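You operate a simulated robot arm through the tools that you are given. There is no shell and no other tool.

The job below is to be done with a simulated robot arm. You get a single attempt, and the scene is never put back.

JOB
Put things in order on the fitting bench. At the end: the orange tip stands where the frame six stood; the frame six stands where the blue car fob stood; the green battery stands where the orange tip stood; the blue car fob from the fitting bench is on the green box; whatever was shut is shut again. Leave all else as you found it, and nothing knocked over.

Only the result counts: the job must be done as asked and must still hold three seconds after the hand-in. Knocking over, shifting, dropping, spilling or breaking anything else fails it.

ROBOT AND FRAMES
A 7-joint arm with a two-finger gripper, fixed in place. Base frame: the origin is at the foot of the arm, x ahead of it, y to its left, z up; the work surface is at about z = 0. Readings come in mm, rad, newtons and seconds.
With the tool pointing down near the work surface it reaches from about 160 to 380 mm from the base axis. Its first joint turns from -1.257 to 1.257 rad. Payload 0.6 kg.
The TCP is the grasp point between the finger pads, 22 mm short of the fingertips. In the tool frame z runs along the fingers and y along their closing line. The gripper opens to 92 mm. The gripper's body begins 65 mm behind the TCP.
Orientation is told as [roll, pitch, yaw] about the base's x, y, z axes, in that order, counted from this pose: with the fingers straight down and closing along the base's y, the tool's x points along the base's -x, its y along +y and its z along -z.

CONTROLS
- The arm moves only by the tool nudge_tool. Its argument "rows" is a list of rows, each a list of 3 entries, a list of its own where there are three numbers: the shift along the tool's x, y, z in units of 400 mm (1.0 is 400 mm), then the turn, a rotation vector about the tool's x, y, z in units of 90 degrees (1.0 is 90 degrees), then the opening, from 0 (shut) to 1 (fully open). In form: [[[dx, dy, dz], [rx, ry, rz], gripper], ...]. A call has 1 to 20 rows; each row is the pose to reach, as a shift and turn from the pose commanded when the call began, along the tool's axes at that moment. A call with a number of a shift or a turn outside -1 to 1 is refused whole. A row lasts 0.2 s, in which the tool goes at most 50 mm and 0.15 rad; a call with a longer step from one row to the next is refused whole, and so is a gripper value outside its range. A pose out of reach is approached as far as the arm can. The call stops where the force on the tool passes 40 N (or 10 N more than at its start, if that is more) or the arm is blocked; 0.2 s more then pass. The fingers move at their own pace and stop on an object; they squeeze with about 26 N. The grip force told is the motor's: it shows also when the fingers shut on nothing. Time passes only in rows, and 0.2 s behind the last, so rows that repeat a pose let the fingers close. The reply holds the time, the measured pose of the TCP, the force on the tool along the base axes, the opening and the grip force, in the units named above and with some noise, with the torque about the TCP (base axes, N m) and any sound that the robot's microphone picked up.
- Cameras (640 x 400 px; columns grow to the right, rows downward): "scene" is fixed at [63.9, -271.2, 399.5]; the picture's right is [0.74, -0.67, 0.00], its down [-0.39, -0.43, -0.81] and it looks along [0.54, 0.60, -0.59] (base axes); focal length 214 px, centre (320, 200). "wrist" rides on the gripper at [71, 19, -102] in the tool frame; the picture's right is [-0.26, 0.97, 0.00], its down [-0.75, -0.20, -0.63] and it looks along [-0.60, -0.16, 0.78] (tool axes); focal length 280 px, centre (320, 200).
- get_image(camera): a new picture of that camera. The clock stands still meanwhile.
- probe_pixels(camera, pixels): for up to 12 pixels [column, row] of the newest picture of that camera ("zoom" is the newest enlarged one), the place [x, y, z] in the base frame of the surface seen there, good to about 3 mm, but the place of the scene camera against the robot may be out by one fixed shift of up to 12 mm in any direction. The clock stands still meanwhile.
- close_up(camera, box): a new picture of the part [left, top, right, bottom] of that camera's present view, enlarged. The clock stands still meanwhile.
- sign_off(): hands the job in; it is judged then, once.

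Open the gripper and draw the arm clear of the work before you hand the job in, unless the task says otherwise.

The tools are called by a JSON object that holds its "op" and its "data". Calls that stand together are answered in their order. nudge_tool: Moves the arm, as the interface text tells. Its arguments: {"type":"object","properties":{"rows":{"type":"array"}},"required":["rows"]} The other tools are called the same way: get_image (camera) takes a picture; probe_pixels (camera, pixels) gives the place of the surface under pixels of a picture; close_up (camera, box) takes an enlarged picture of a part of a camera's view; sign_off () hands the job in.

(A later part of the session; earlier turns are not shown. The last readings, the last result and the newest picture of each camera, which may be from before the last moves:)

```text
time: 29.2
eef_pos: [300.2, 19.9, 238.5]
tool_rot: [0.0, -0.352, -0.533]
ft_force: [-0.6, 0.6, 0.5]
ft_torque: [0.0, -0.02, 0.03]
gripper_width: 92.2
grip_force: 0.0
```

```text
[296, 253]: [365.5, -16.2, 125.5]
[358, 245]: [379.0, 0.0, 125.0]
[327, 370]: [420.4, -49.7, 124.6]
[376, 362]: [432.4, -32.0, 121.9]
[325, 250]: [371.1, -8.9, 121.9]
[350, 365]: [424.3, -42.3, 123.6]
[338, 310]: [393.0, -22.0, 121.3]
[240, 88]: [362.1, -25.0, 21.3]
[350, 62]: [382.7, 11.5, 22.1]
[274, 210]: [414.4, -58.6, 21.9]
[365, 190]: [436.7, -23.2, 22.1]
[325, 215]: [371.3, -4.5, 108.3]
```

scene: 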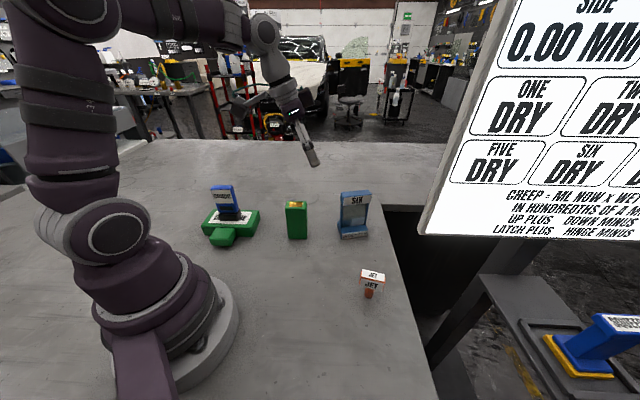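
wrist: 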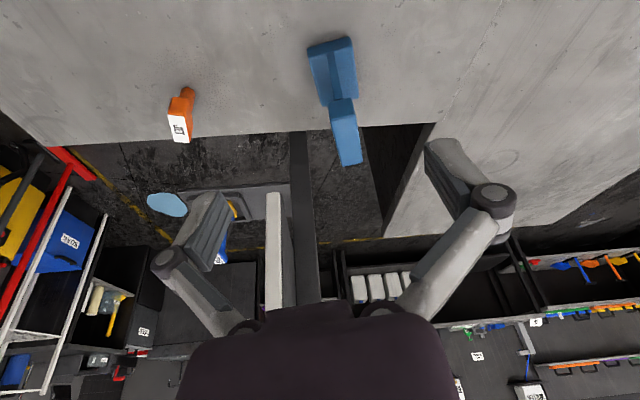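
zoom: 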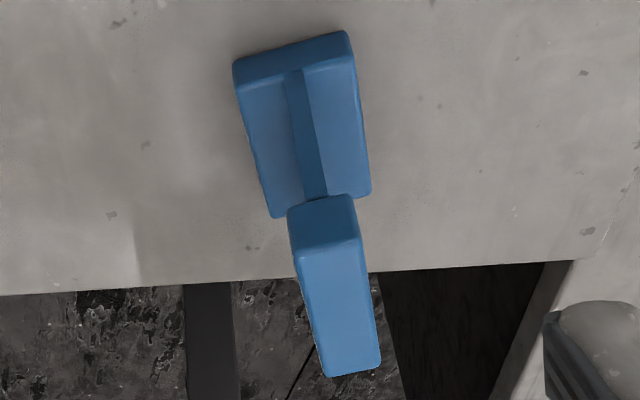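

Frame centre ≈(399,-24), top z≈124, axis ≈-32°. I move to a tilted hover at (399,-24,170).

{"op": "nudge_tool", "data": {"rows": [[[-0.0386, 0.006, 0.0507], [0, 0, 0], 1], [[-0.0772, 0.012, 0.1014], [0, 0, 0], 1], [[-0.1158, 0.0185, 0.152], [0, 0, 0], 1], [[-0.1544, 0.0246, 0.2027], [0, 0, 0], 1], [[-0.193, 0.0308, 0.2534], [0, 0, 0], 1], [[-0.193, 0.0308, 0.2534], [0, 0, 0], 1]]}}

{"op": "get_image", "data": {"camera": "wrist"}}

{"op": "get_image", "data": {"camera": "scene"}}

```text
time: 30.6
eef_pos: [399.5, -22.2, 170.9]
tool_rot: [-0.001, -0.349, -0.532]
ft_force: [-0.2, 1.5, 0.6]
ft_torque: [-0.02, 0.0, 0.0]
gripper_width: 91.8
grip_force: 0.0
```

```text
taken
```

wrist: 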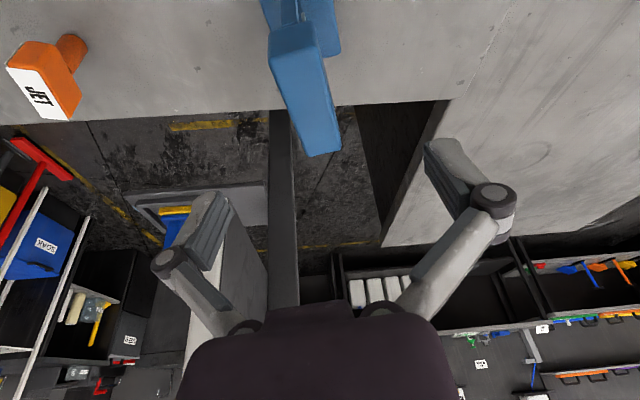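

```text
taken
```

scene: 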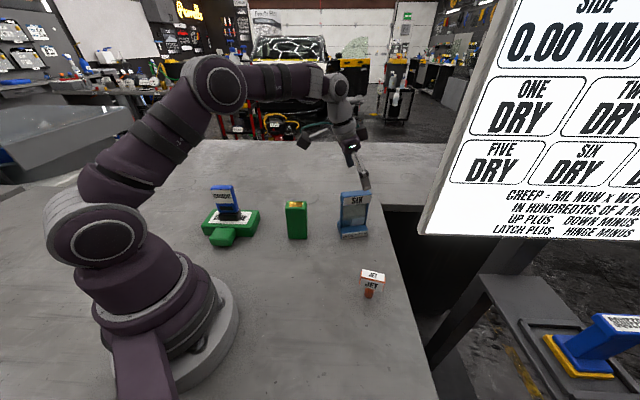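

The hover is fully reached, with frame at (305,85) between the fingers. I check where the screen is, then descend onto the bar.

{"op": "probe_pixels", "data": {"camera": "scene", "pixels": [[424, 228], [450, 150], [495, 20], [560, 150]]}}

{"op": "nudge_tool", "data": {"rows": [[[0.0122, -0.0045, 0.034], [0, 0, 0], 1], [[0.0244, -0.0045, 0.068], [0, 0, 0], 1], [[0.0367, -0.0045, 0.102], [0, 0, 0], 1], [[0.0489, -0.0045, 0.1365], [0, 0, 0], 1], [[0.0489, -0.0045, 0.1365], [0, 0, 0], 1]]}}

{"op": "get_image", "data": {"camera": "wrist"}}

{"op": "close_up", "data": {"camera": "scene", "box": [280, 120, 420, 250]}}

```text
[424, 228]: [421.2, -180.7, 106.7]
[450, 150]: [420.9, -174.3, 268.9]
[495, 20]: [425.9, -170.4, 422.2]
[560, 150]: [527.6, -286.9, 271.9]
```

```text
time: 31.8
eef_pos: [398.8, -25.2, 113.3]
tool_rot: [0.0, -0.35, -0.532]
ft_force: [-0.5, 0.6, 0.0]
ft_torque: [0.0, 0.02, 0.01]
gripper_width: 91.9
grip_force: 0.1
```

```text
taken
```

wrist: 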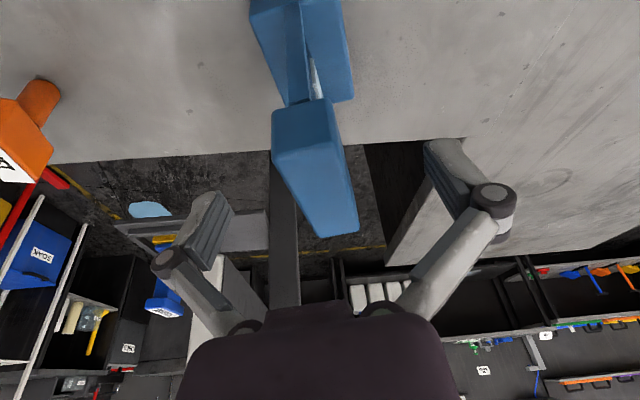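

```text
3.08 times, centred on (350, 185) of scene
```

zoom: 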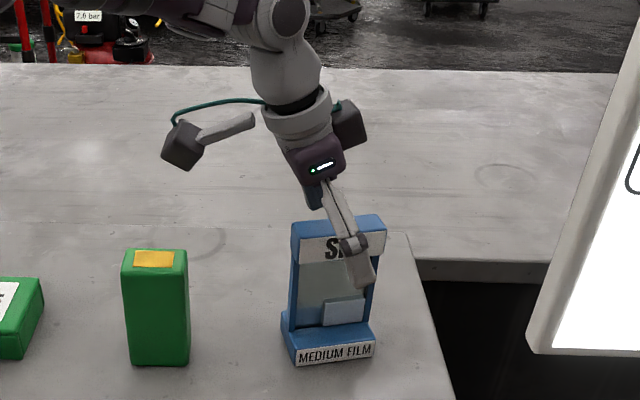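

The fingers straddle the bar. I raise 3 mm so the tips stay high on the bar, then close.

{"op": "nudge_tool", "data": {"rows": [[[-0.0026, 0, -0.007], [0, 0, 0], 0.7], [[-0.0026, 0, -0.007], [0, 0, 0], 0.5], [[-0.0026, 0, -0.007], [0, 0, 0], 0.3], [[-0.0026, 0, -0.007], [0, 0, 0], 0.15], [[-0.0026, 0, -0.007], [0, 0, 0], 0], [[-0.0026, 0, -0.007], [0, 0, 0], 0], [[-0.0026, 0, -0.007], [0, 0, 0], 0], [[-0.0026, 0, -0.007], [0, 0, 0], 0]]}}

{"op": "get_image", "data": {"camera": "wrist"}}

{"op": "close_up", "data": {"camera": "scene", "box": [280, 120, 420, 250]}}

```text
time: 33.6
eef_pos: [399.4, -24.5, 116.2]
tool_rot: [-0.001, -0.349, -0.533]
ft_force: [0.2, 2.3, 3.4]
ft_torque: [0.05, -0.05, -0.04]
gripper_width: 23.9
grip_force: 26.4
```

```text
taken
```

wrist: 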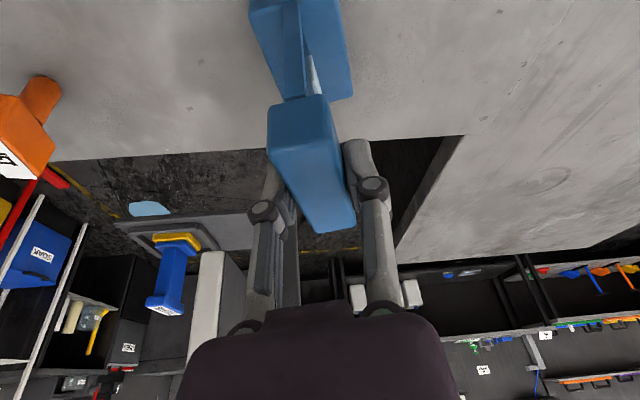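

```text
3.08 times, centred on (350, 185) of scene
```

zoom: 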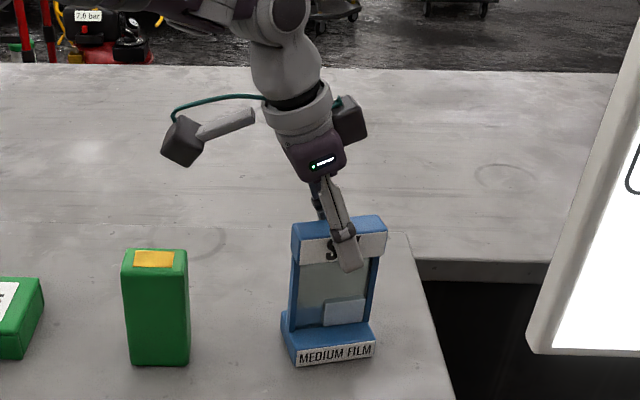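

Gripped at 24 mm. I lift 100 mm straight up.

{"op": "nudge_tool", "data": {"rows": [[[-0.0043, 0, -0.0117], [0, 0, 0], 0], [[-0.0129, 0, -0.0352], [0, 0, 0], 0], [[-0.0259, 0, -0.0704], [0, 0, 0], 0], [[-0.0388, 0, -0.1056], [0, 0, 0], 0], [[-0.0518, 0, -0.1408], [0, 0, 0], 0], [[-0.069, 0, -0.1878], [0, 0, 0], 0], [[-0.0863, 0, -0.2347], [0, 0, 0], 0], [[-0.0863, 0, -0.2347], [0, 0, 0], 0]]}}

{"op": "get_image", "data": {"camera": "scene"}}

{"op": "get_image", "data": {"camera": "wrist"}}

```text
time: 35.4
eef_pos: [398.6, -25.8, 215.9]
tool_rot: [0.0, -0.349, -0.532]
ft_force: [0.4, -0.2, 0.7]
ft_torque: [-0.04, 0.03, 0.02]
gripper_width: 0.0
grip_force: 25.9
```

```text
taken
```

scene: 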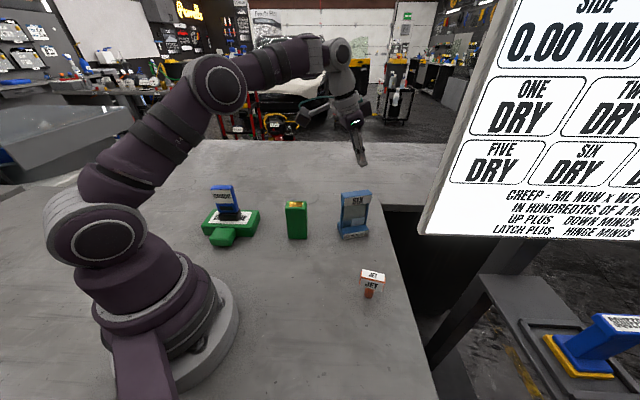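

```text
taken
```

wrist: 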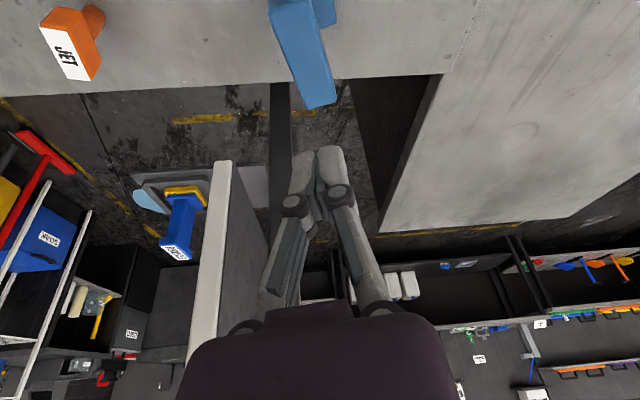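

The frame slipped out of the fingers (opening 0) but it still stands. I check whether it shifted and study its shape.

{"op": "close_up", "data": {"camera": "scene", "box": [330, 180, 380, 245]}}

{"op": "close_up", "data": {"camera": "wrist", "box": [250, 0, 360, 120]}}

```text
6.15 times, centred on (355, 212) of scene
```

zoom: 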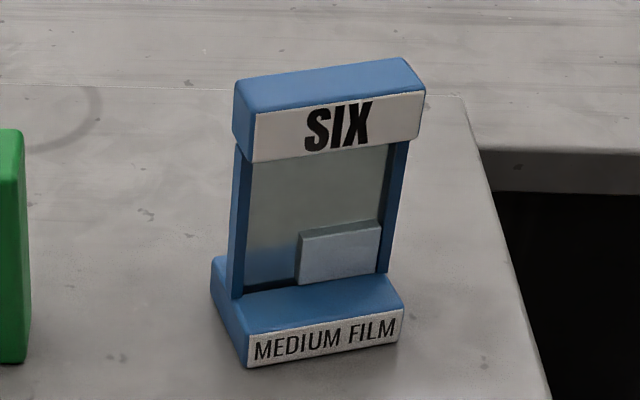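

```text
3.33 times, centred on (305, 60) of wrist
```

zoom: 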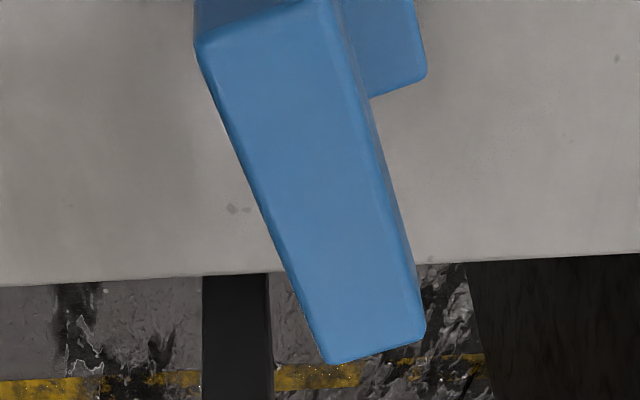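

I measure the bar again to see whether the frame moved, and its lower edge and thickness.

{"op": "probe_pixels", "data": {"camera": "zoom", "pixels": [[208, 50], [325, 15], [325, 355], [415, 335], [310, 200], [415, 75], [370, 50]]}}

{"op": "close_up", "data": {"camera": "scene", "box": [330, 180, 380, 245]}}

{"op": "probe_pixels", "data": {"camera": "zoom", "pixels": [[262, 118], [262, 155], [415, 98], [415, 138], [240, 90], [240, 140], [235, 285], [255, 365], [398, 345], [300, 190], [380, 160], [330, 250]]}}

```text
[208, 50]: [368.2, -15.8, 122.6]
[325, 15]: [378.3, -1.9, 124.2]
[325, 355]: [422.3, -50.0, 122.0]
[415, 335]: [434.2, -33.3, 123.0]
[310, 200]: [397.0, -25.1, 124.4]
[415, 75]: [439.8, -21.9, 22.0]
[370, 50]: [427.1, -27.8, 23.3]
```

```text
6.15 times, centred on (355, 212) of scene
```

zoom: 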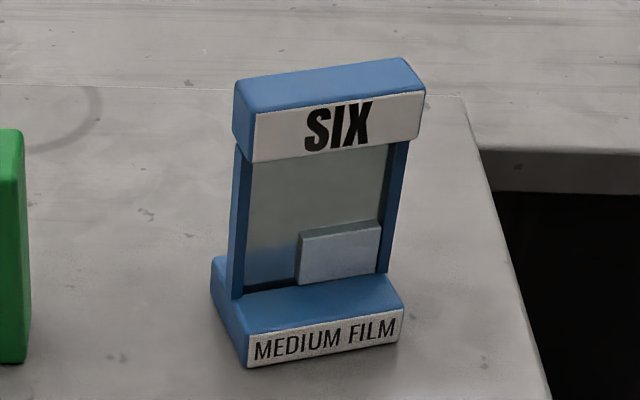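

```text
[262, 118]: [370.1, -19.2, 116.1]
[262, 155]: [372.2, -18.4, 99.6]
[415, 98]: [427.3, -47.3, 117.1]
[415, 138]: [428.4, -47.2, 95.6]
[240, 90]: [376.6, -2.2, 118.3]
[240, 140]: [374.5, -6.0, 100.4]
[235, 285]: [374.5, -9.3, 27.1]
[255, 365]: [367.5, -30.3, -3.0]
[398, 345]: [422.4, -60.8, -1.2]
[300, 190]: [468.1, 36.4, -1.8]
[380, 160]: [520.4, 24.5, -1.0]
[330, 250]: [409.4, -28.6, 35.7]
```

The frame moved only ~1.5 mm (now centre ≈(400.5,-25)); the bar spans z≈98–124. I reopen above it, align the yaw to -32°, and take a deeper hold at z≈106.

{"op": "nudge_tool", "data": {"rows": [[[0, 0, 0], [0, 0, 0], 0.4], [[0, 0, 0], [0.003, 0, 0.008], 0.8], [[0, 0, 0], [0.0057, 0, 0.0157], 1], [[0, 0, 0], [0.0057, 0, 0.0157], 1], [[0, 0, 0], [0.0057, 0, 0.0157], 1], [[0, 0, 0], [0.0057, 0, 0.0157], 1], [[0.0229, 0.0035, 0.065], [0.0057, 0, 0.0157], 1], [[0.0458, 0.0035, 0.13], [0.0057, 0, 0.0157], 1], [[0.0687, 0.0035, 0.1945], [0.0057, 0, 0.0157], 1], [[0.0916, 0.0035, 0.2593], [0.0057, 0, 0.0157], 1], [[0.0916, 0.0035, 0.2593], [0.0057, 0, 0.0157], 1]]}}

{"op": "get_image", "data": {"camera": "wrist"}}

{"op": "close_up", "data": {"camera": "scene", "box": [320, 150, 400, 245]}}

```text
time: 37.8
eef_pos: [400.9, -25.5, 105.3]
tool_rot: [0.0, -0.35, -0.561]
ft_force: [0.4, -0.3, -0.4]
ft_torque: [-0.02, 0.0, 0.01]
gripper_width: 92.2
grip_force: 0.2
```

```text
taken
```

wrist: 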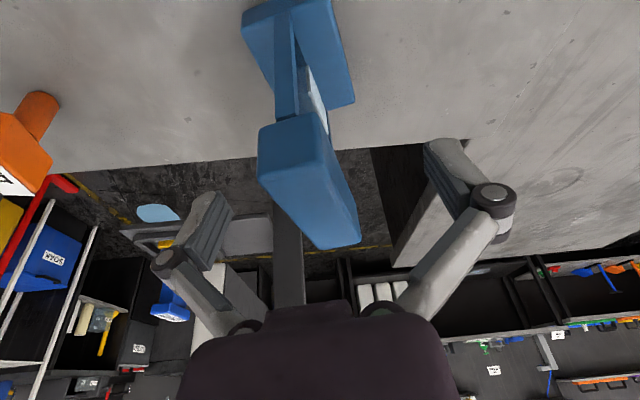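

```text
4.21 times, centred on (360, 198) of scene
```

zoom: 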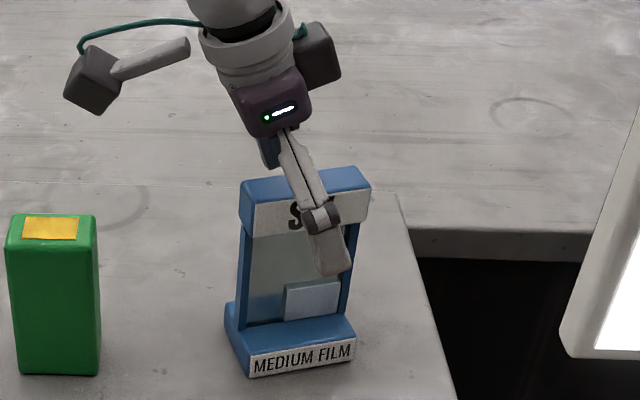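

The fingers straddle the bar again. I verify the bar's centring relative to the TCP with probes in this view.

{"op": "close_up", "data": {"camera": "wrist", "box": [230, 100, 390, 260]}}

```text
2.50 times, centred on (310, 180) of wrist
```

zoom: 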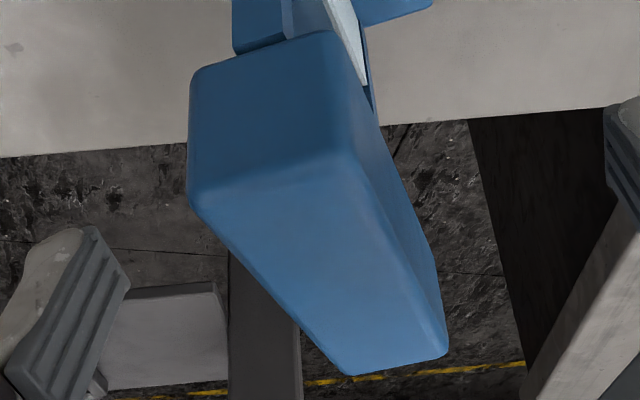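

{"op": "probe_pixels", "data": {"camera": "zoom", "pixels": [[205, 195], [345, 160], [348, 365], [435, 345], [300, 250], [400, 200], [360, 130], [430, 250], [200, 90], [330, 45]]}}

```text
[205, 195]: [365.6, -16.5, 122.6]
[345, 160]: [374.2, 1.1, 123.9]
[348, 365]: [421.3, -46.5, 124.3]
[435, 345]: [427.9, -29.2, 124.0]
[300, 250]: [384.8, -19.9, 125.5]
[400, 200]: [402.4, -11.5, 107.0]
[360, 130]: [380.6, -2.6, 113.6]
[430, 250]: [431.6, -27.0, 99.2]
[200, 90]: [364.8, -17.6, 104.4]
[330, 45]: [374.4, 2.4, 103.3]
```

Centred across the bar within a millimetre. I raise to z≈110 and close, waiting longer for full grip.

{"op": "nudge_tool", "data": {"rows": [[[-0.0043, 0, -0.0117], [0, 0, 0], 0.7], [[-0.0043, 0, -0.0117], [0, 0, 0], 0.5], [[-0.0043, 0, -0.0117], [0, 0, 0], 0.3], [[-0.0043, 0, -0.0117], [0, 0, 0], 0.1], [[-0.0043, 0, -0.0117], [0, 0, 0], 0], [[-0.0043, 0, -0.0117], [0, 0, 0], 0], [[-0.0043, 0, -0.0117], [0, 0, 0], 0], [[-0.0043, 0, -0.0117], [0, 0, 0], 0], [[-0.0043, 0, -0.0117], [0, 0, 0], 0], [[-0.0043, 0, -0.0117], [0, 0, 0], 0]]}}

{"op": "close_up", "data": {"camera": "scene", "box": [320, 150, 400, 245]}}

{"op": "close_up", "data": {"camera": "wrist", "box": [230, 100, 390, 260]}}

```text
time: 40.0
eef_pos: [400.9, -24.4, 111.2]
tool_rot: [0.001, -0.349, -0.559]
ft_force: [0.1, 0.0, 2.1]
ft_torque: [-0.02, -0.04, 0.08]
gripper_width: 23.2
grip_force: 26.0
```

```text
4.21 times, centred on (360, 198) of scene
```

zoom: 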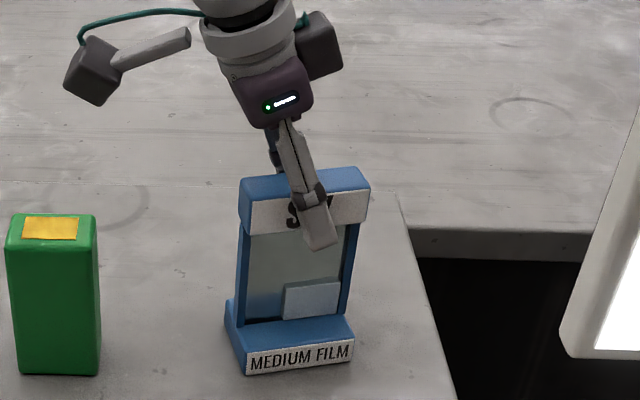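

```text
2.50 times, centred on (310, 180) of wrist
```

zoom: 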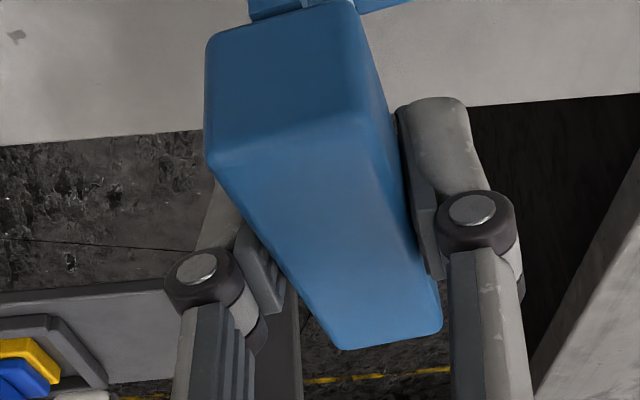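

Gripped (23 mm). I lift just 4 mm slowly and read the load.

{"op": "nudge_tool", "data": {"rows": [[[-0.0009, 0, -0.0023], [0, 0, 0], 0], [[-0.0017, 0, -0.0047], [0, 0, 0], 0], [[-0.0026, 0, -0.007], [0, 0, 0], 0], [[-0.0035, 0, -0.0094], [0, 0, 0], 0], [[-0.0035, 0, -0.0094], [0, 0, 0], 0]]}}

{"op": "close_up", "data": {"camera": "scene", "box": [320, 150, 400, 245]}}

```text
time: 41.2
eef_pos: [400.2, -25.9, 114.7]
tool_rot: [0.0, -0.349, -0.56]
ft_force: [-0.4, 0.5, -4.2]
ft_torque: [0.02, 0.02, 0.01]
gripper_width: 23.1
grip_force: 26.0
```

```text
4.21 times, centred on (360, 198) of scene
```

zoom: 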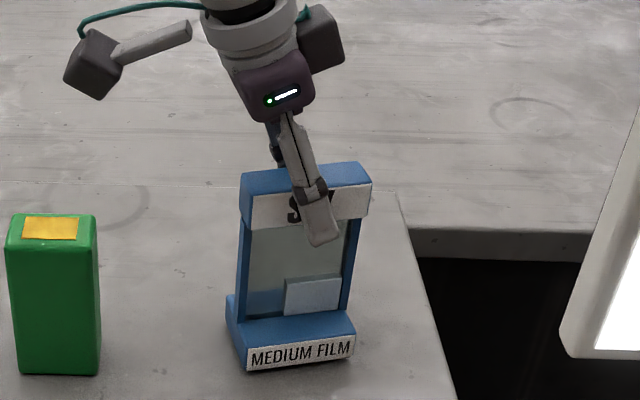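

The frame (≈4 N) comes up with the fingers. I hold a second to see whether it slips.

{"op": "nudge_tool", "data": {"rows": [[[0, 0, 0], [0, 0, 0], 0], [[0, 0, 0], [0, 0, 0], 0], [[0, 0, 0], [0, 0, 0], 0], [[0, 0, 0], [0, 0, 0], 0], [[-0.0009, 0, -0.0023], [0, 0, 0], 0], [[-0.0017, 0, -0.0047], [0, 0, 0], 0], [[-0.0035, 0, -0.0094], [0, 0, 0], 0], [[-0.0035, 0, -0.0094], [0, 0, 0], 0]]}}

{"op": "close_up", "data": {"camera": "scene", "box": [320, 150, 400, 245]}}

{"op": "close_up", "data": {"camera": "wrist", "box": [230, 100, 390, 260]}}

```text
time: 43.0
eef_pos: [400.2, -25.7, 120.3]
tool_rot: [0.0, -0.348, -0.559]
ft_force: [0.4, 0.1, -4.0]
ft_torque: [-0.03, 0.05, 0.0]
gripper_width: 23.3
grip_force: 25.7
```

```text
4.21 times, centred on (360, 198) of scene
```

zoom: 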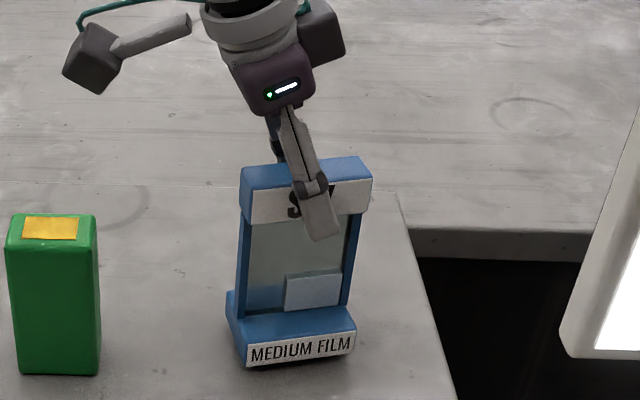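

```text
2.50 times, centred on (310, 180) of wrist
```

zoom: 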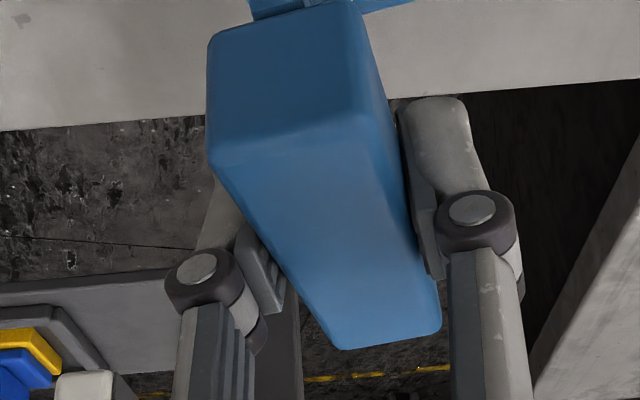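

I probe the bar top to quantify any slip (expected z≈133 with none).

{"op": "probe_pixels", "data": {"camera": "zoom", "pixels": [[225, 160], [350, 120], [340, 335], [430, 320], [310, 230], [350, 200], [300, 180], [220, 80], [340, 20]]}}

{"op": "nudge_tool", "data": {"rows": [[[0, 0, 0], [0, 0, 0], 0], [[0, 0, 0], [0, 0, 0], 0], [[0, 0, 0], [0, 0, 0], 0], [[0, 0, 0], [0, 0, 0], 0], [[0, 0, 0], [0, 0, 0], 0], [[0, 0, 0], [0, 0, 0], 0], [[0, 0, 0], [0, 0, 0], 0], [[0, 0, 0], [0, 0, 0], 0]]}}

{"op": "close_up", "data": {"camera": "wrist", "box": [230, 100, 390, 260]}}

{"op": "probe_pixels", "data": {"camera": "zoom", "pixels": [[225, 160], [350, 120], [340, 335], [430, 320], [310, 230], [350, 200], [300, 180], [220, 80], [340, 20]]}}

```text
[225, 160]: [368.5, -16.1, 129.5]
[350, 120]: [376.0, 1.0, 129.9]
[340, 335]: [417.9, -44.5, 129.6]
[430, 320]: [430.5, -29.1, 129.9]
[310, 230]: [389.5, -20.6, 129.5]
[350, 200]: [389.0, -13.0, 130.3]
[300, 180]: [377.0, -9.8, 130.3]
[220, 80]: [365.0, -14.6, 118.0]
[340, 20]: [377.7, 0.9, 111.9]
```

```text
time: 44.8
eef_pos: [401.3, -25.9, 118.7]
tool_rot: [0.0, -0.349, -0.56]
ft_force: [-0.1, 0.4, -3.4]
ft_torque: [-0.03, -0.02, 0.0]
gripper_width: 23.4
grip_force: 25.9
```

```text
2.50 times, centred on (310, 180) of wrist
```

zoom: 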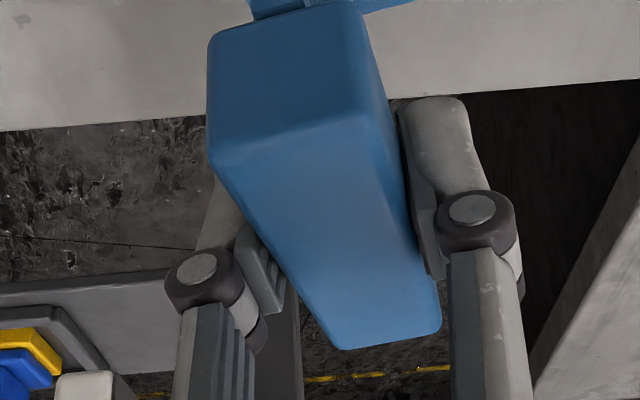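

```text
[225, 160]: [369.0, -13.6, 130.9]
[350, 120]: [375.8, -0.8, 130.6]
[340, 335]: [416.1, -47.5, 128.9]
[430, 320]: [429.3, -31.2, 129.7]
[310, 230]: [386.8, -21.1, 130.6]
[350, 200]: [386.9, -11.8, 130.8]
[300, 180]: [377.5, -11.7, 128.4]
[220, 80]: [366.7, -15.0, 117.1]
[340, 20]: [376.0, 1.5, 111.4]
```

No creep over 1.6 s (bar top steady at 130). I carry it low (about 18 mm off the bench) and slowly, along a path well between battery and tip.

{"op": "nudge_tool", "data": {"rows": [[[-0.0034, 0, -0.0094], [0, 0, 0], 0], [[-0.0068, 0, -0.0188], [0, 0, 0], 0], [[-0.0103, 0, -0.0282], [0, 0, 0], 0], [[-0.0018, -0.0093, -0.0313], [0, 0, 0], 0], [[0.0152, -0.0278, -0.0374], [0, 0, 0], 0], [[0.0321, -0.0464, -0.0436], [0, 0, 0], 0], [[0.0491, -0.0649, -0.0498], [0, 0, 0], 0], [[0.066, -0.0835, -0.0559], [0, 0, 0], 0], [[0.083, -0.102, -0.0621], [0, 0, 0], 0], [[0.0999, -0.1206, -0.0682], [0, 0, 0], 0], [[0.1169, -0.1391, -0.0744], [0, 0, 0], 0], [[0.1338, -0.1577, -0.0806], [0, 0, 0], 0], [[0.1508, -0.1762, -0.0867], [0, 0, 0], 0], [[0.1592, -0.1855, -0.0898], [0, 0, 0], 0]]}}

{"op": "get_image", "data": {"camera": "scene"}}

{"op": "close_up", "data": {"camera": "wrist", "box": [230, 100, 390, 260]}}

{"op": "probe_pixels", "data": {"camera": "zoom", "pixels": [[225, 160], [350, 120], [340, 335], [430, 320], [310, 230], [350, 200], [300, 180]]}}

```text
time: 47.8
eef_pos: [299.6, -49.3, 131.2]
tool_rot: [0.0, -0.348, -0.561]
ft_force: [0.2, 0.0, -4.1]
ft_torque: [-0.02, -0.05, 0.02]
gripper_width: 23.2
grip_force: 25.9
```

```text
taken
```

scene: 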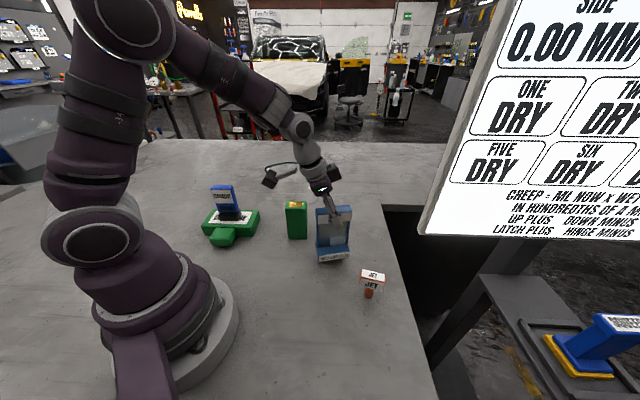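

```text
2.50 times, centred on (310, 180) of wrist
```

zoom: 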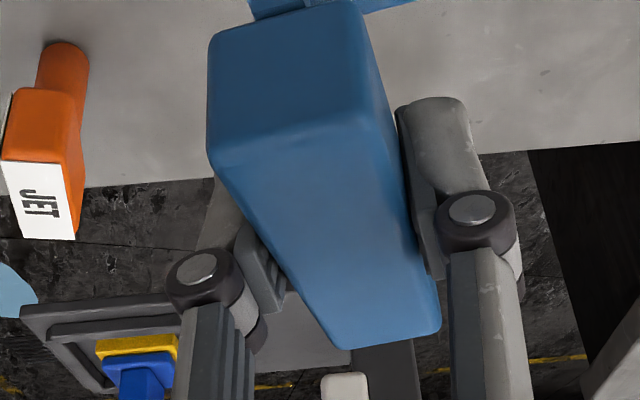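

```text
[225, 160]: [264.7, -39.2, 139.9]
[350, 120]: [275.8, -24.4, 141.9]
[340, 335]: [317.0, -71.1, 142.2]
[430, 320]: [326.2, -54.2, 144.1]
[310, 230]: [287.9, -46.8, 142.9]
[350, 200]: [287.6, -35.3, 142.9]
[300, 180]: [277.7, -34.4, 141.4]
```

Firm and steady. I continue via (235,-65) to above the fob's old spot, frame centre aimed at (160,-208).

{"op": "nudge_tool", "data": {"rows": [[[0.011, -0.0118, -0.004], [0, 0, 0], 0], [[0.0329, -0.0356, -0.0119], [0, 0, 0], 0], [[0.0548, -0.0593, -0.0199], [0, 0, 0], 0], [[0.0767, -0.083, -0.0279], [0, 0, 0], 0], [[0.0986, -0.1067, -0.0358], [0, 0, 0], 0], [[0.1079, -0.1352, -0.0392], [0, 0, 0], 0], [[0.1047, -0.1687, -0.0381], [0, 0, 0], 0], [[0.1015, -0.2022, -0.0369], [0, 0, 0], 0], [[0.0983, -0.2357, -0.0357], [0, 0, 0], 0], [[0.0951, -0.2692, -0.0346], [0, 0, 0], 0], [[0.0919, -0.3027, -0.0334], [0, 0, 0], 0], [[0.0886, -0.3362, -0.0322], [0, 0, 0], 0], [[0.0854, -0.3697, -0.031], [0, 0, 0], 0], [[0.0822, -0.4032, -0.0299], [0, 0, 0], 0], [[0.079, -0.4367, -0.0287], [0, 0, 0], 0], [[0.0758, -0.4702, -0.0275], [0, 0, 0], 0], [[0.0726, -0.5037, -0.0264], [0, 0, 0], 0], [[0.071, -0.5205, -0.0258], [0, 0, 0], 0], [[0.071, -0.5205, -0.0258], [0, 0, 0], 0]]}}

{"op": "get_image", "data": {"camera": "scene"}}

{"op": "close_up", "data": {"camera": "wrist", "box": [230, 100, 390, 260]}}

{"op": "probe_pixels", "data": {"camera": "zoom", "pixels": [[225, 160], [350, 120], [340, 335], [430, 320], [310, 230], [350, 200], [300, 180]]}}

```text
time: 51.8
eef_pos: [163.7, -210.4, 130.7]
tool_rot: [0.001, -0.348, -0.561]
ft_force: [0.4, 0.5, -4.1]
ft_torque: [0.0, 0.02, 0.02]
gripper_width: 23.5
grip_force: 26.2
```

```text
taken
```

scene: 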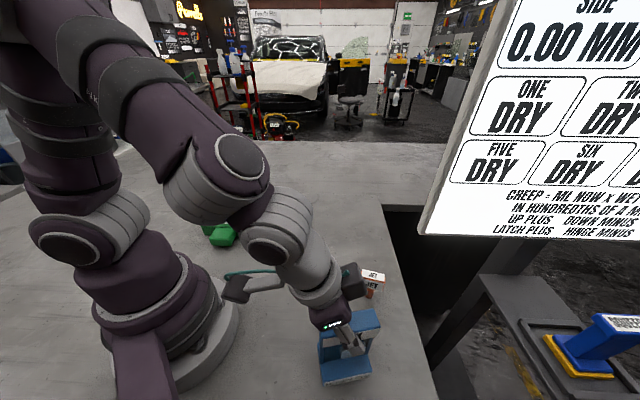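

```text
2.50 times, centred on (310, 180) of wrist
```

zoom: 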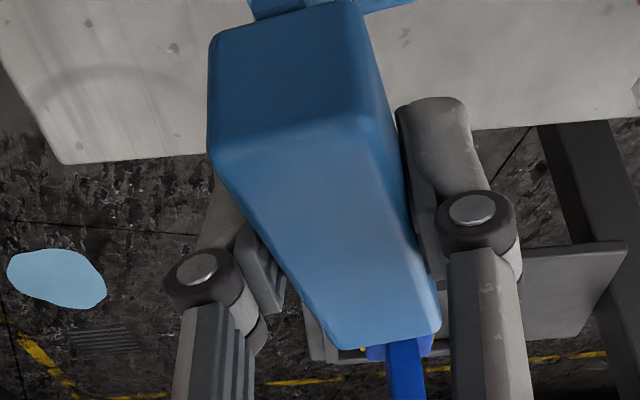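

```text
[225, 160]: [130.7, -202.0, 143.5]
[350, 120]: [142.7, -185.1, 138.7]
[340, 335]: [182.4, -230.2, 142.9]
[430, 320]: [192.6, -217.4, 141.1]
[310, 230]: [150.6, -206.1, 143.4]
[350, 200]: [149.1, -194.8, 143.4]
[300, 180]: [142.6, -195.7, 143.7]
```

Frame top centre at ≈(162,-208.7), upright. I lower 16 mm slowly.

{"op": "nudge_tool", "data": {"rows": [[[0.0046, -0.0006, 0.009], [0, 0, 0], 0], [[0.0093, -0.0012, 0.018], [0, 0, 0], 0], [[0.0139, -0.0012, 0.0269], [0, 0, 0], 0], [[0.0185, -0.0012, 0.0358], [0, 0, 0], 0], [[0.0185, -0.0012, 0.0358], [0, 0, 0], 0]]}}

{"op": "close_up", "data": {"camera": "scene", "box": [300, 290, 400, 390]}}

```text
time: 53.0
eef_pos: [162.3, -209.8, 115.1]
tool_rot: [0.001, -0.348, -0.56]
ft_force: [-0.1, -0.1, -3.2]
ft_torque: [0.0, 0.02, 0.01]
gripper_width: 23.2
grip_force: 26.5
```

```text
4.00 times, centred on (350, 340) of scene
```

zoom: 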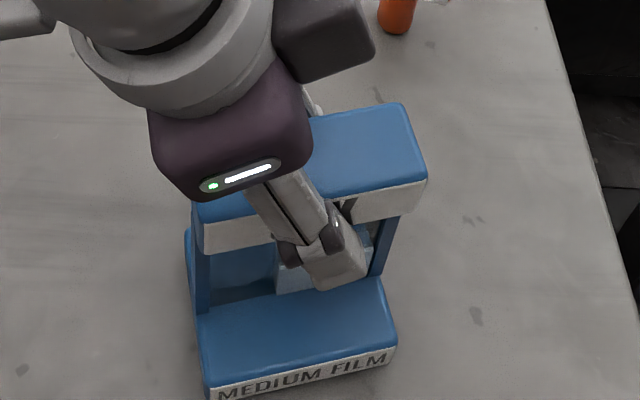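

Still hanging (−3.2 N). I go down 2 mm more, step by step.

{"op": "nudge_tool", "data": {"rows": [[[0.0009, 0, 0.0023], [0, 0, 0], 0], [[0.0017, 0, 0.0047], [0, 0, 0], 0], [[0.0017, 0, 0.0047], [0, 0, 0], 0]]}}

```text
time: 53.8
eef_pos: [160.8, -208.5, 112.7]
tool_rot: [-0.001, -0.349, -0.559]
ft_force: [0.0, 0.7, -3.8]
ft_torque: [-0.01, -0.02, 0.05]
gripper_width: 23.4
grip_force: 26.0
```

{"op": "nudge_tool", "data": {"rows": [[[0.0009, 0, 0.0023], [0, 0, 0], 0], [[0.0009, 0, 0.0023], [0, 0, 0], 0]]}}

```text
time: 54.4
eef_pos: [162.2, -209.6, 112.0]
tool_rot: [-0.002, -0.349, -0.561]
ft_force: [0.4, 0.7, -3.5]
ft_torque: [-0.02, -0.04, 0.01]
gripper_width: 23.1
grip_force: 25.8
```

Still no contact; another millimetre.

{"op": "nudge_tool", "data": {"rows": [[[0.0009, 0, 0.0023], [0, 0, 0], 0], [[0.0009, 0, 0.0023], [0, 0, 0], 0]]}}

```text
time: 55.0
eef_pos: [162.2, -210.1, 112.7]
tool_rot: [-0.001, -0.352, -0.559]
ft_force: [-4.2, 4.2, 23.7]
ft_torque: [-0.1, -0.18, 0.01]
gripper_width: 23.3
grip_force: 26.5
```

Contact. I ease off 0.7 mm and open.

{"op": "nudge_tool", "data": {"rows": [[[-0.0006, 0, -0.0016], [0, 0, 0], 0], [[-0.0006, 0, -0.0016], [0, 0, 0], 0.3], [[-0.0006, 0, -0.0016], [0, 0, 0], 0.5], [[-0.0006, 0, -0.0016], [0, 0, 0], 0.8], [[-0.0006, 0, -0.0016], [0, 0, 0], 0.8], [[-0.0006, 0, -0.0016], [0, 0, 0], 0.8]]}}

{"op": "get_image", "data": {"camera": "wrist"}}

{"op": "close_up", "data": {"camera": "scene", "box": [300, 290, 400, 390]}}

```text
time: 56.4
eef_pos: [160.7, -209.8, 111.7]
tool_rot: [0.0, -0.35, -0.559]
ft_force: [-0.6, 0.6, 0.2]
ft_torque: [-0.02, 0.02, 0.01]
gripper_width: 73.5
grip_force: 0.1
```

```text
taken
```

wrist: 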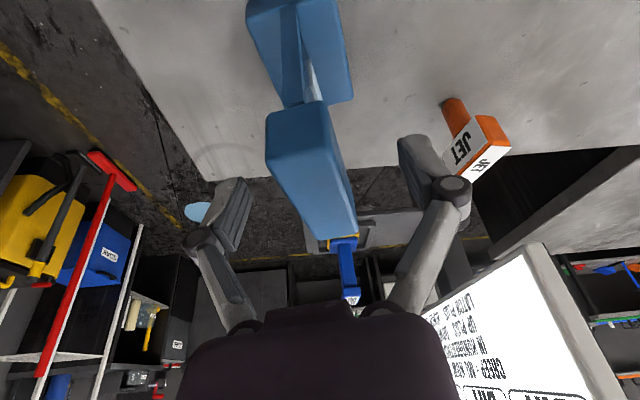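

```text
4.00 times, centred on (350, 340) of scene
```

zoom: 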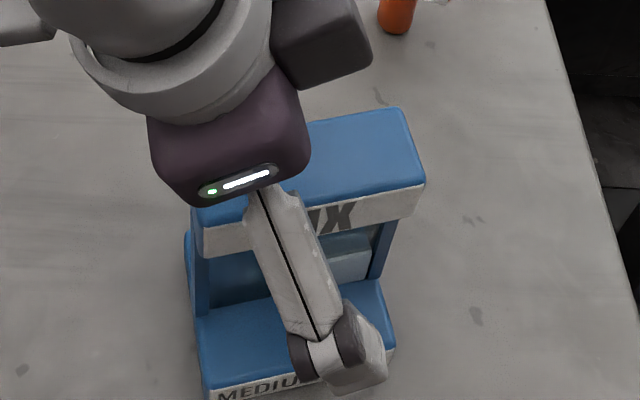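

Frame stands at the fob's spot. I lift straight up, then go to a hover over the tip, turning to -58°.

{"op": "nudge_tool", "data": {"rows": [[[-0.0188, 0, -0.0517], [0, 0, 0], 0.9], [[-0.0376, 0, -0.1034], [0, 0, 0], 1], [[-0.0564, 0, -0.1551], [0, 0, 0], 1], [[-0.0752, 0, -0.2068], [0, 0, 0], 1], [[-0.094, 0, -0.2585], [0, 0, 0], 1], [[-0.1168, 0.0454, -0.2183], [0.0165, 0, 0.0453], 1], [[-0.1395, 0.0908, -0.1781], [0.033, 0, 0.0905], 1], [[-0.1623, 0.1363, -0.1378], [0.0495, 0, 0.1358], 1], [[-0.1851, 0.1817, -0.0976], [0.0659, 0, 0.1811], 1], [[-0.2078, 0.2271, -0.0574], [0.0824, 0, 0.2263], 1], [[-0.2306, 0.2725, -0.0172], [0.0989, 0, 0.2716], 1], [[-0.2306, 0.2725, -0.0172], [0.0989, 0, 0.2716], 1]]}}

{"op": "get_image", "data": {"camera": "wrist"}}

{"op": "get_image", "data": {"camera": "scene"}}

```text
time: 59.0
eef_pos: [291.5, -162.2, 148.7]
tool_rot: [-0.001, -0.348, -1.012]
ft_force: [0.2, 0.4, -0.2]
ft_torque: [0.01, 0.01, 0.0]
gripper_width: 92.1
grip_force: 0.1
```

```text
taken
```

wrist: 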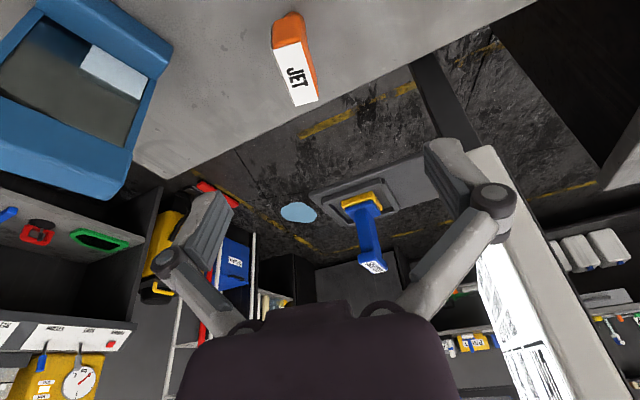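

```text
taken
```

scene: 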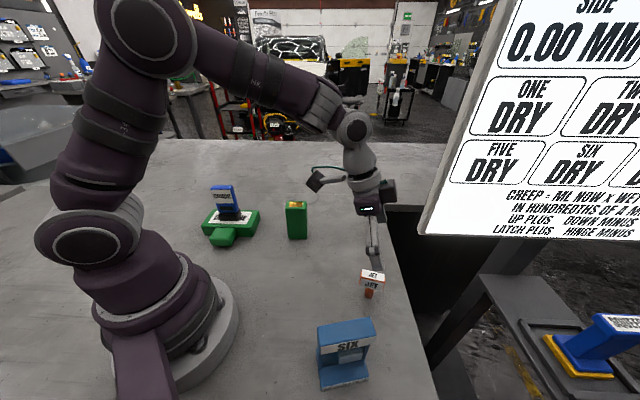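

Frame stands upright at its new spot. The tip is at (295,60) in the wrist view; I zoom in and measure it.

{"op": "close_up", "data": {"camera": "wrist", "box": [250, 0, 350, 120]}}

{"op": "probe_pixels", "data": {"camera": "zoom", "pixels": [[225, 155], [325, 130], [270, 340], [360, 320], [295, 240], [260, 50], [230, 100], [310, 90], [345, 220], [280, 75]]}}

```text
3.33 times, centred on (300, 60) of wrist
```

zoom: 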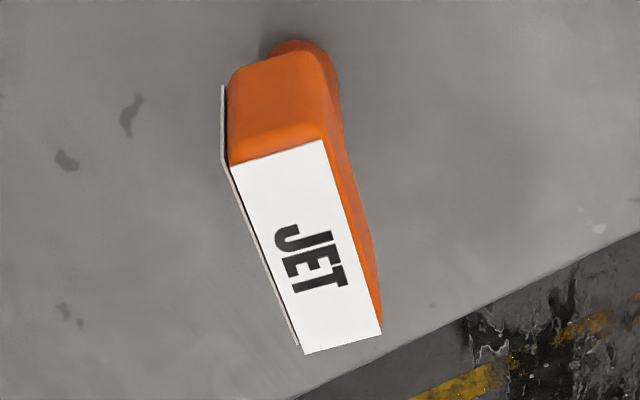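

```text
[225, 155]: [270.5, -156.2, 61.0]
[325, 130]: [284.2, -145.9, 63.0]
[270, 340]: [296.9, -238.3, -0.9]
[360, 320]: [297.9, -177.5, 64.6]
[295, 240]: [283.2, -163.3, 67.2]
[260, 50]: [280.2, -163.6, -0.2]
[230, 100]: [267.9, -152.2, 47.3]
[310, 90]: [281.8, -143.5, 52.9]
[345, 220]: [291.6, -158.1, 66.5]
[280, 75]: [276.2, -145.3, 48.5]
```

{"op": "probe_pixels", "data": {"camera": "zoom", "pixels": [[237, 172], [320, 147], [306, 346], [376, 330], [308, 248], [360, 250], [372, 290], [325, 60], [332, 80], [290, 45]]}}

```text
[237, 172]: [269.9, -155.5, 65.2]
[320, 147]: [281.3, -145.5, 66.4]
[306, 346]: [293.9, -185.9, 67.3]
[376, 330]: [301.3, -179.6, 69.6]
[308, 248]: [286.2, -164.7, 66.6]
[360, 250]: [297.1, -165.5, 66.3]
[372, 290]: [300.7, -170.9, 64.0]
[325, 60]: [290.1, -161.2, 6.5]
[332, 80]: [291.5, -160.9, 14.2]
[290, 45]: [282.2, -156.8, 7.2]
```

Tip head centre ≈(288,-164.5), axis ≈-56..-58°. I descend with open fingers to TCP z≈54.

{"op": "nudge_tool", "data": {"rows": [[[0.0161, -0.0105, 0.0445], [0, 0, 0], 1], [[0.0322, -0.0105, 0.089], [0, 0, 0], 1], [[0.0483, -0.0105, 0.1336], [0, 0, 0], 1], [[0.0644, -0.0105, 0.1781], [0, 0, 0], 1], [[0.0805, -0.0105, 0.2226], [0, 0, 0], 1], [[0.0805, -0.0105, 0.2226], [0, 0, 0], 1]]}}

{"op": "get_image", "data": {"camera": "wrist"}}

{"op": "close_up", "data": {"camera": "scene", "box": [320, 210, 430, 320]}}

```text
time: 60.4
eef_pos: [286.6, -165.3, 54.3]
tool_rot: [-0.001, -0.348, -1.013]
ft_force: [-0.3, -0.1, -0.5]
ft_torque: [0.01, 0.03, -0.01]
gripper_width: 92.3
grip_force: 0.1
```

```text
taken
```

wrist: 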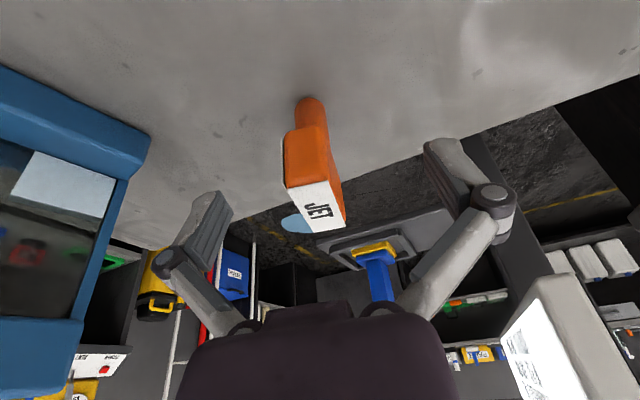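

```text
3.64 times, centred on (375, 265) of scene
```

zoom: 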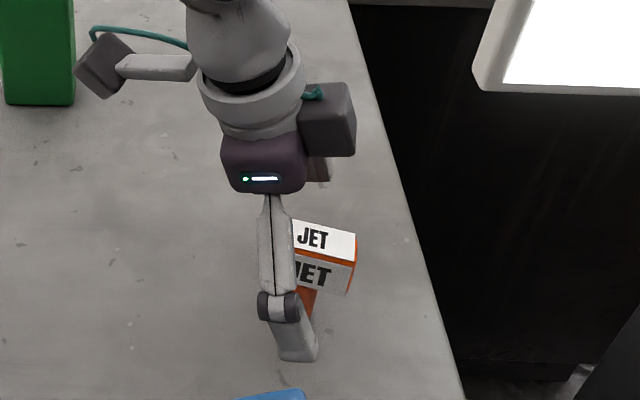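

The tip is between the fingers at (315,175). I check its centre once more from close.

{"op": "close_up", "data": {"camera": "wrist", "box": [260, 90, 370, 240]}}

```text
2.67 times, centred on (315, 165) of wrist
```

zoom: 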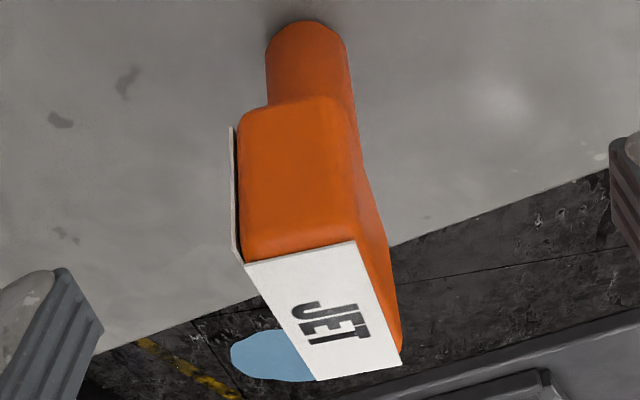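

{"op": "probe_pixels", "data": {"camera": "zoom", "pixels": [[252, 268], [352, 246], [320, 374], [396, 360], [330, 310], [370, 260], [290, 160], [308, 50], [270, 60], [345, 70], [290, 225], [290, 115]]}}

```text
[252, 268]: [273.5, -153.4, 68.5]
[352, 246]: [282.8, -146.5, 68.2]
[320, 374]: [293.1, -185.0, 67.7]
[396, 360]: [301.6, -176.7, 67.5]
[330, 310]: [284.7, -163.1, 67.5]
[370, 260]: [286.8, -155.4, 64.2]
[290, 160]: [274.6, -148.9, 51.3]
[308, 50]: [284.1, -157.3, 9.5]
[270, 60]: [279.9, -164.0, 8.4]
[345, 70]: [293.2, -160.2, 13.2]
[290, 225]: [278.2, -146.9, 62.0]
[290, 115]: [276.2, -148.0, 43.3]
```

Tip centre ≈(288,-165), axis -58° – well centred. I close on the head.

{"op": "nudge_tool", "data": {"rows": [[[0, 0, 0], [0, 0, 0], 0.7], [[0, 0, 0], [0, 0, 0], 0.5], [[0, 0, 0], [0, 0, 0], 0.35], [[0, 0, 0], [0, 0, 0], 0.25], [[0, 0, 0], [0, 0, 0], 0.15], [[0, 0, 0], [0, 0, 0], 0], [[0, 0, 0], [0, 0, 0], 0], [[0, 0, 0], [0, 0, 0], 0], [[0, 0, 0], [0, 0, 0], 0]]}}

{"op": "get_image", "data": {"camera": "wrist"}}

{"op": "close_up", "data": {"camera": "scene", "box": [320, 210, 430, 320]}}

```text
time: 62.4
eef_pos: [288.7, -165.0, 53.9]
tool_rot: [0.001, -0.349, -1.013]
ft_force: [-0.7, 0.0, -0.1]
ft_torque: [0.01, -0.01, 0.0]
gripper_width: 16.9
grip_force: 26.1
```

```text
taken
```

wrist: 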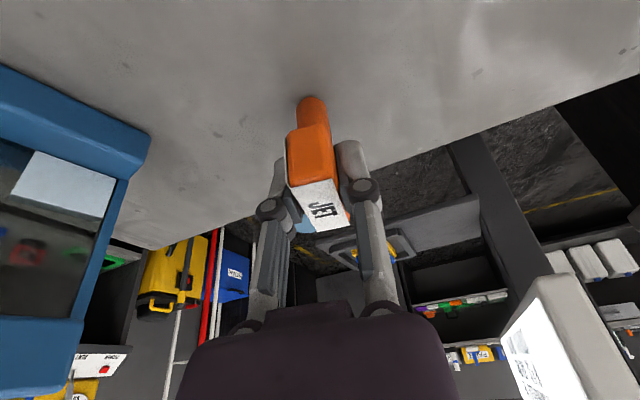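

```text
3.64 times, centred on (375, 265) of scene
```

zoom: 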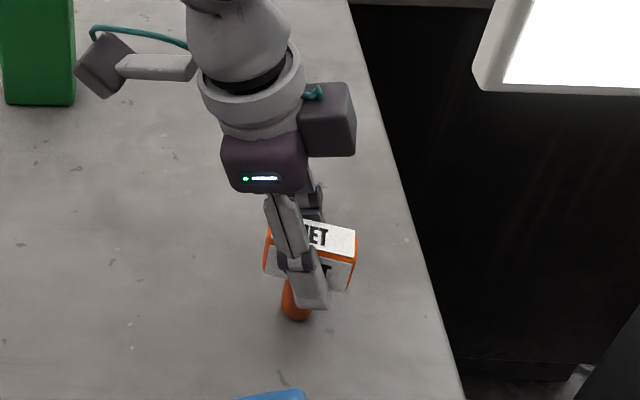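

Gripped at 17 mm. I lift 60 mm gently and carry toward (399,-24), keeping the same orientation.

{"op": "nudge_tool", "data": {"rows": [[[-0.0034, 0, -0.0094], [0, 0, 0], 0], [[-0.0128, 0, -0.0353], [0, 0, 0], 0], [[-0.0256, 0, -0.0705], [0, 0, 0], 0], [[-0.0384, 0, -0.1058], [0, 0, 0], 0], [[-0.0512, 0, -0.141], [0, 0, 0], 0], [[-0.0512, 0, -0.141], [0, 0, 0], 0]]}}

{"op": "get_image", "data": {"camera": "wrist"}}

{"op": "close_up", "data": {"camera": "scene", "box": [320, 180, 430, 320]}}

```text
time: 63.8
eef_pos: [287.5, -164.5, 115.7]
tool_rot: [0.001, -0.35, -1.015]
ft_force: [0.0, -0.4, 0.0]
ft_torque: [0.0, 0.0, -0.02]
gripper_width: 16.8
grip_force: 26.3
```

```text
taken
```

wrist: 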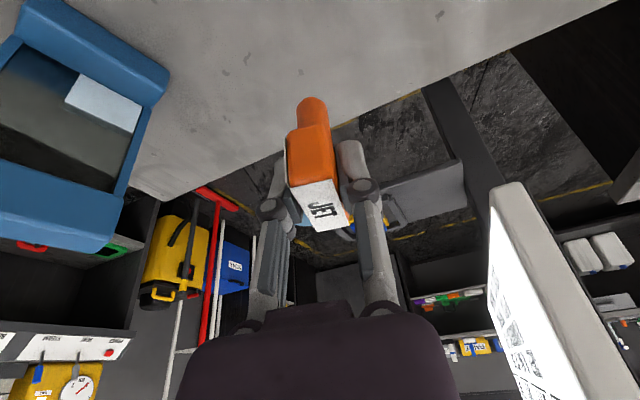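

```text
2.86 times, centred on (375, 250) of scene
```

zoom: 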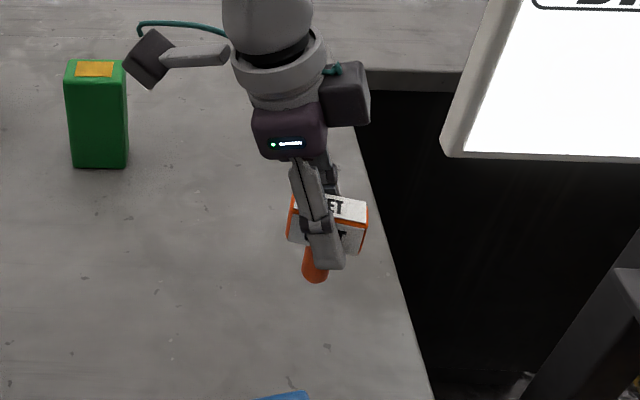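

Tip lifted cleanly. I carry it to above (399,-24).

{"op": "nudge_tool", "data": {"rows": [[[0.0079, 0.0235, -0.0029], [0, 0, 0], 0], [[0.0237, 0.0705, -0.0086], [0, 0, 0], 0], [[0.0396, 0.1174, -0.0144], [0, 0, 0], 0], [[0.0554, 0.1644, -0.0201], [0, 0, 0], 0], [[0.0712, 0.2114, -0.0259], [0, 0, 0], 0], [[0.087, 0.2584, -0.0316], [0, 0, 0], 0], [[0.1028, 0.3054, -0.0373], [0, 0, 0], 0], [[0.1187, 0.3523, -0.0431], [0, 0, 0], 0], [[0.1345, 0.3993, -0.0488], [0, 0, 0], 0], [[0.1424, 0.4228, -0.0517], [0, 0, 0], 0], [[0.1424, 0.4228, -0.0517], [0, 0, 0], 0]]}}

{"op": "get_image", "data": {"camera": "wrist"}}

{"op": "get_image", "data": {"camera": "scene"}}

```text
time: 66.2
eef_pos: [397.8, -22.4, 114.0]
tool_rot: [0.0, -0.348, -1.014]
ft_force: [-0.3, -0.3, 0.2]
ft_torque: [0.04, 0.03, 0.04]
gripper_width: 16.8
grip_force: 26.5
```

```text
taken
```

wrist: 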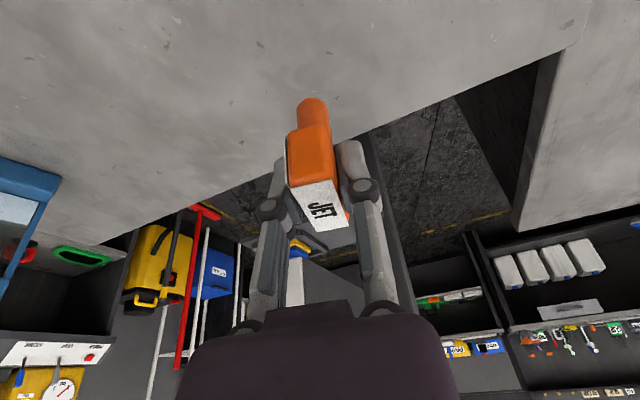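

```text
taken
```

scene: 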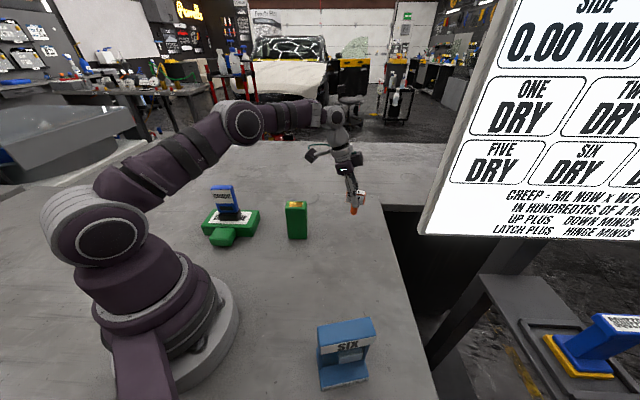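

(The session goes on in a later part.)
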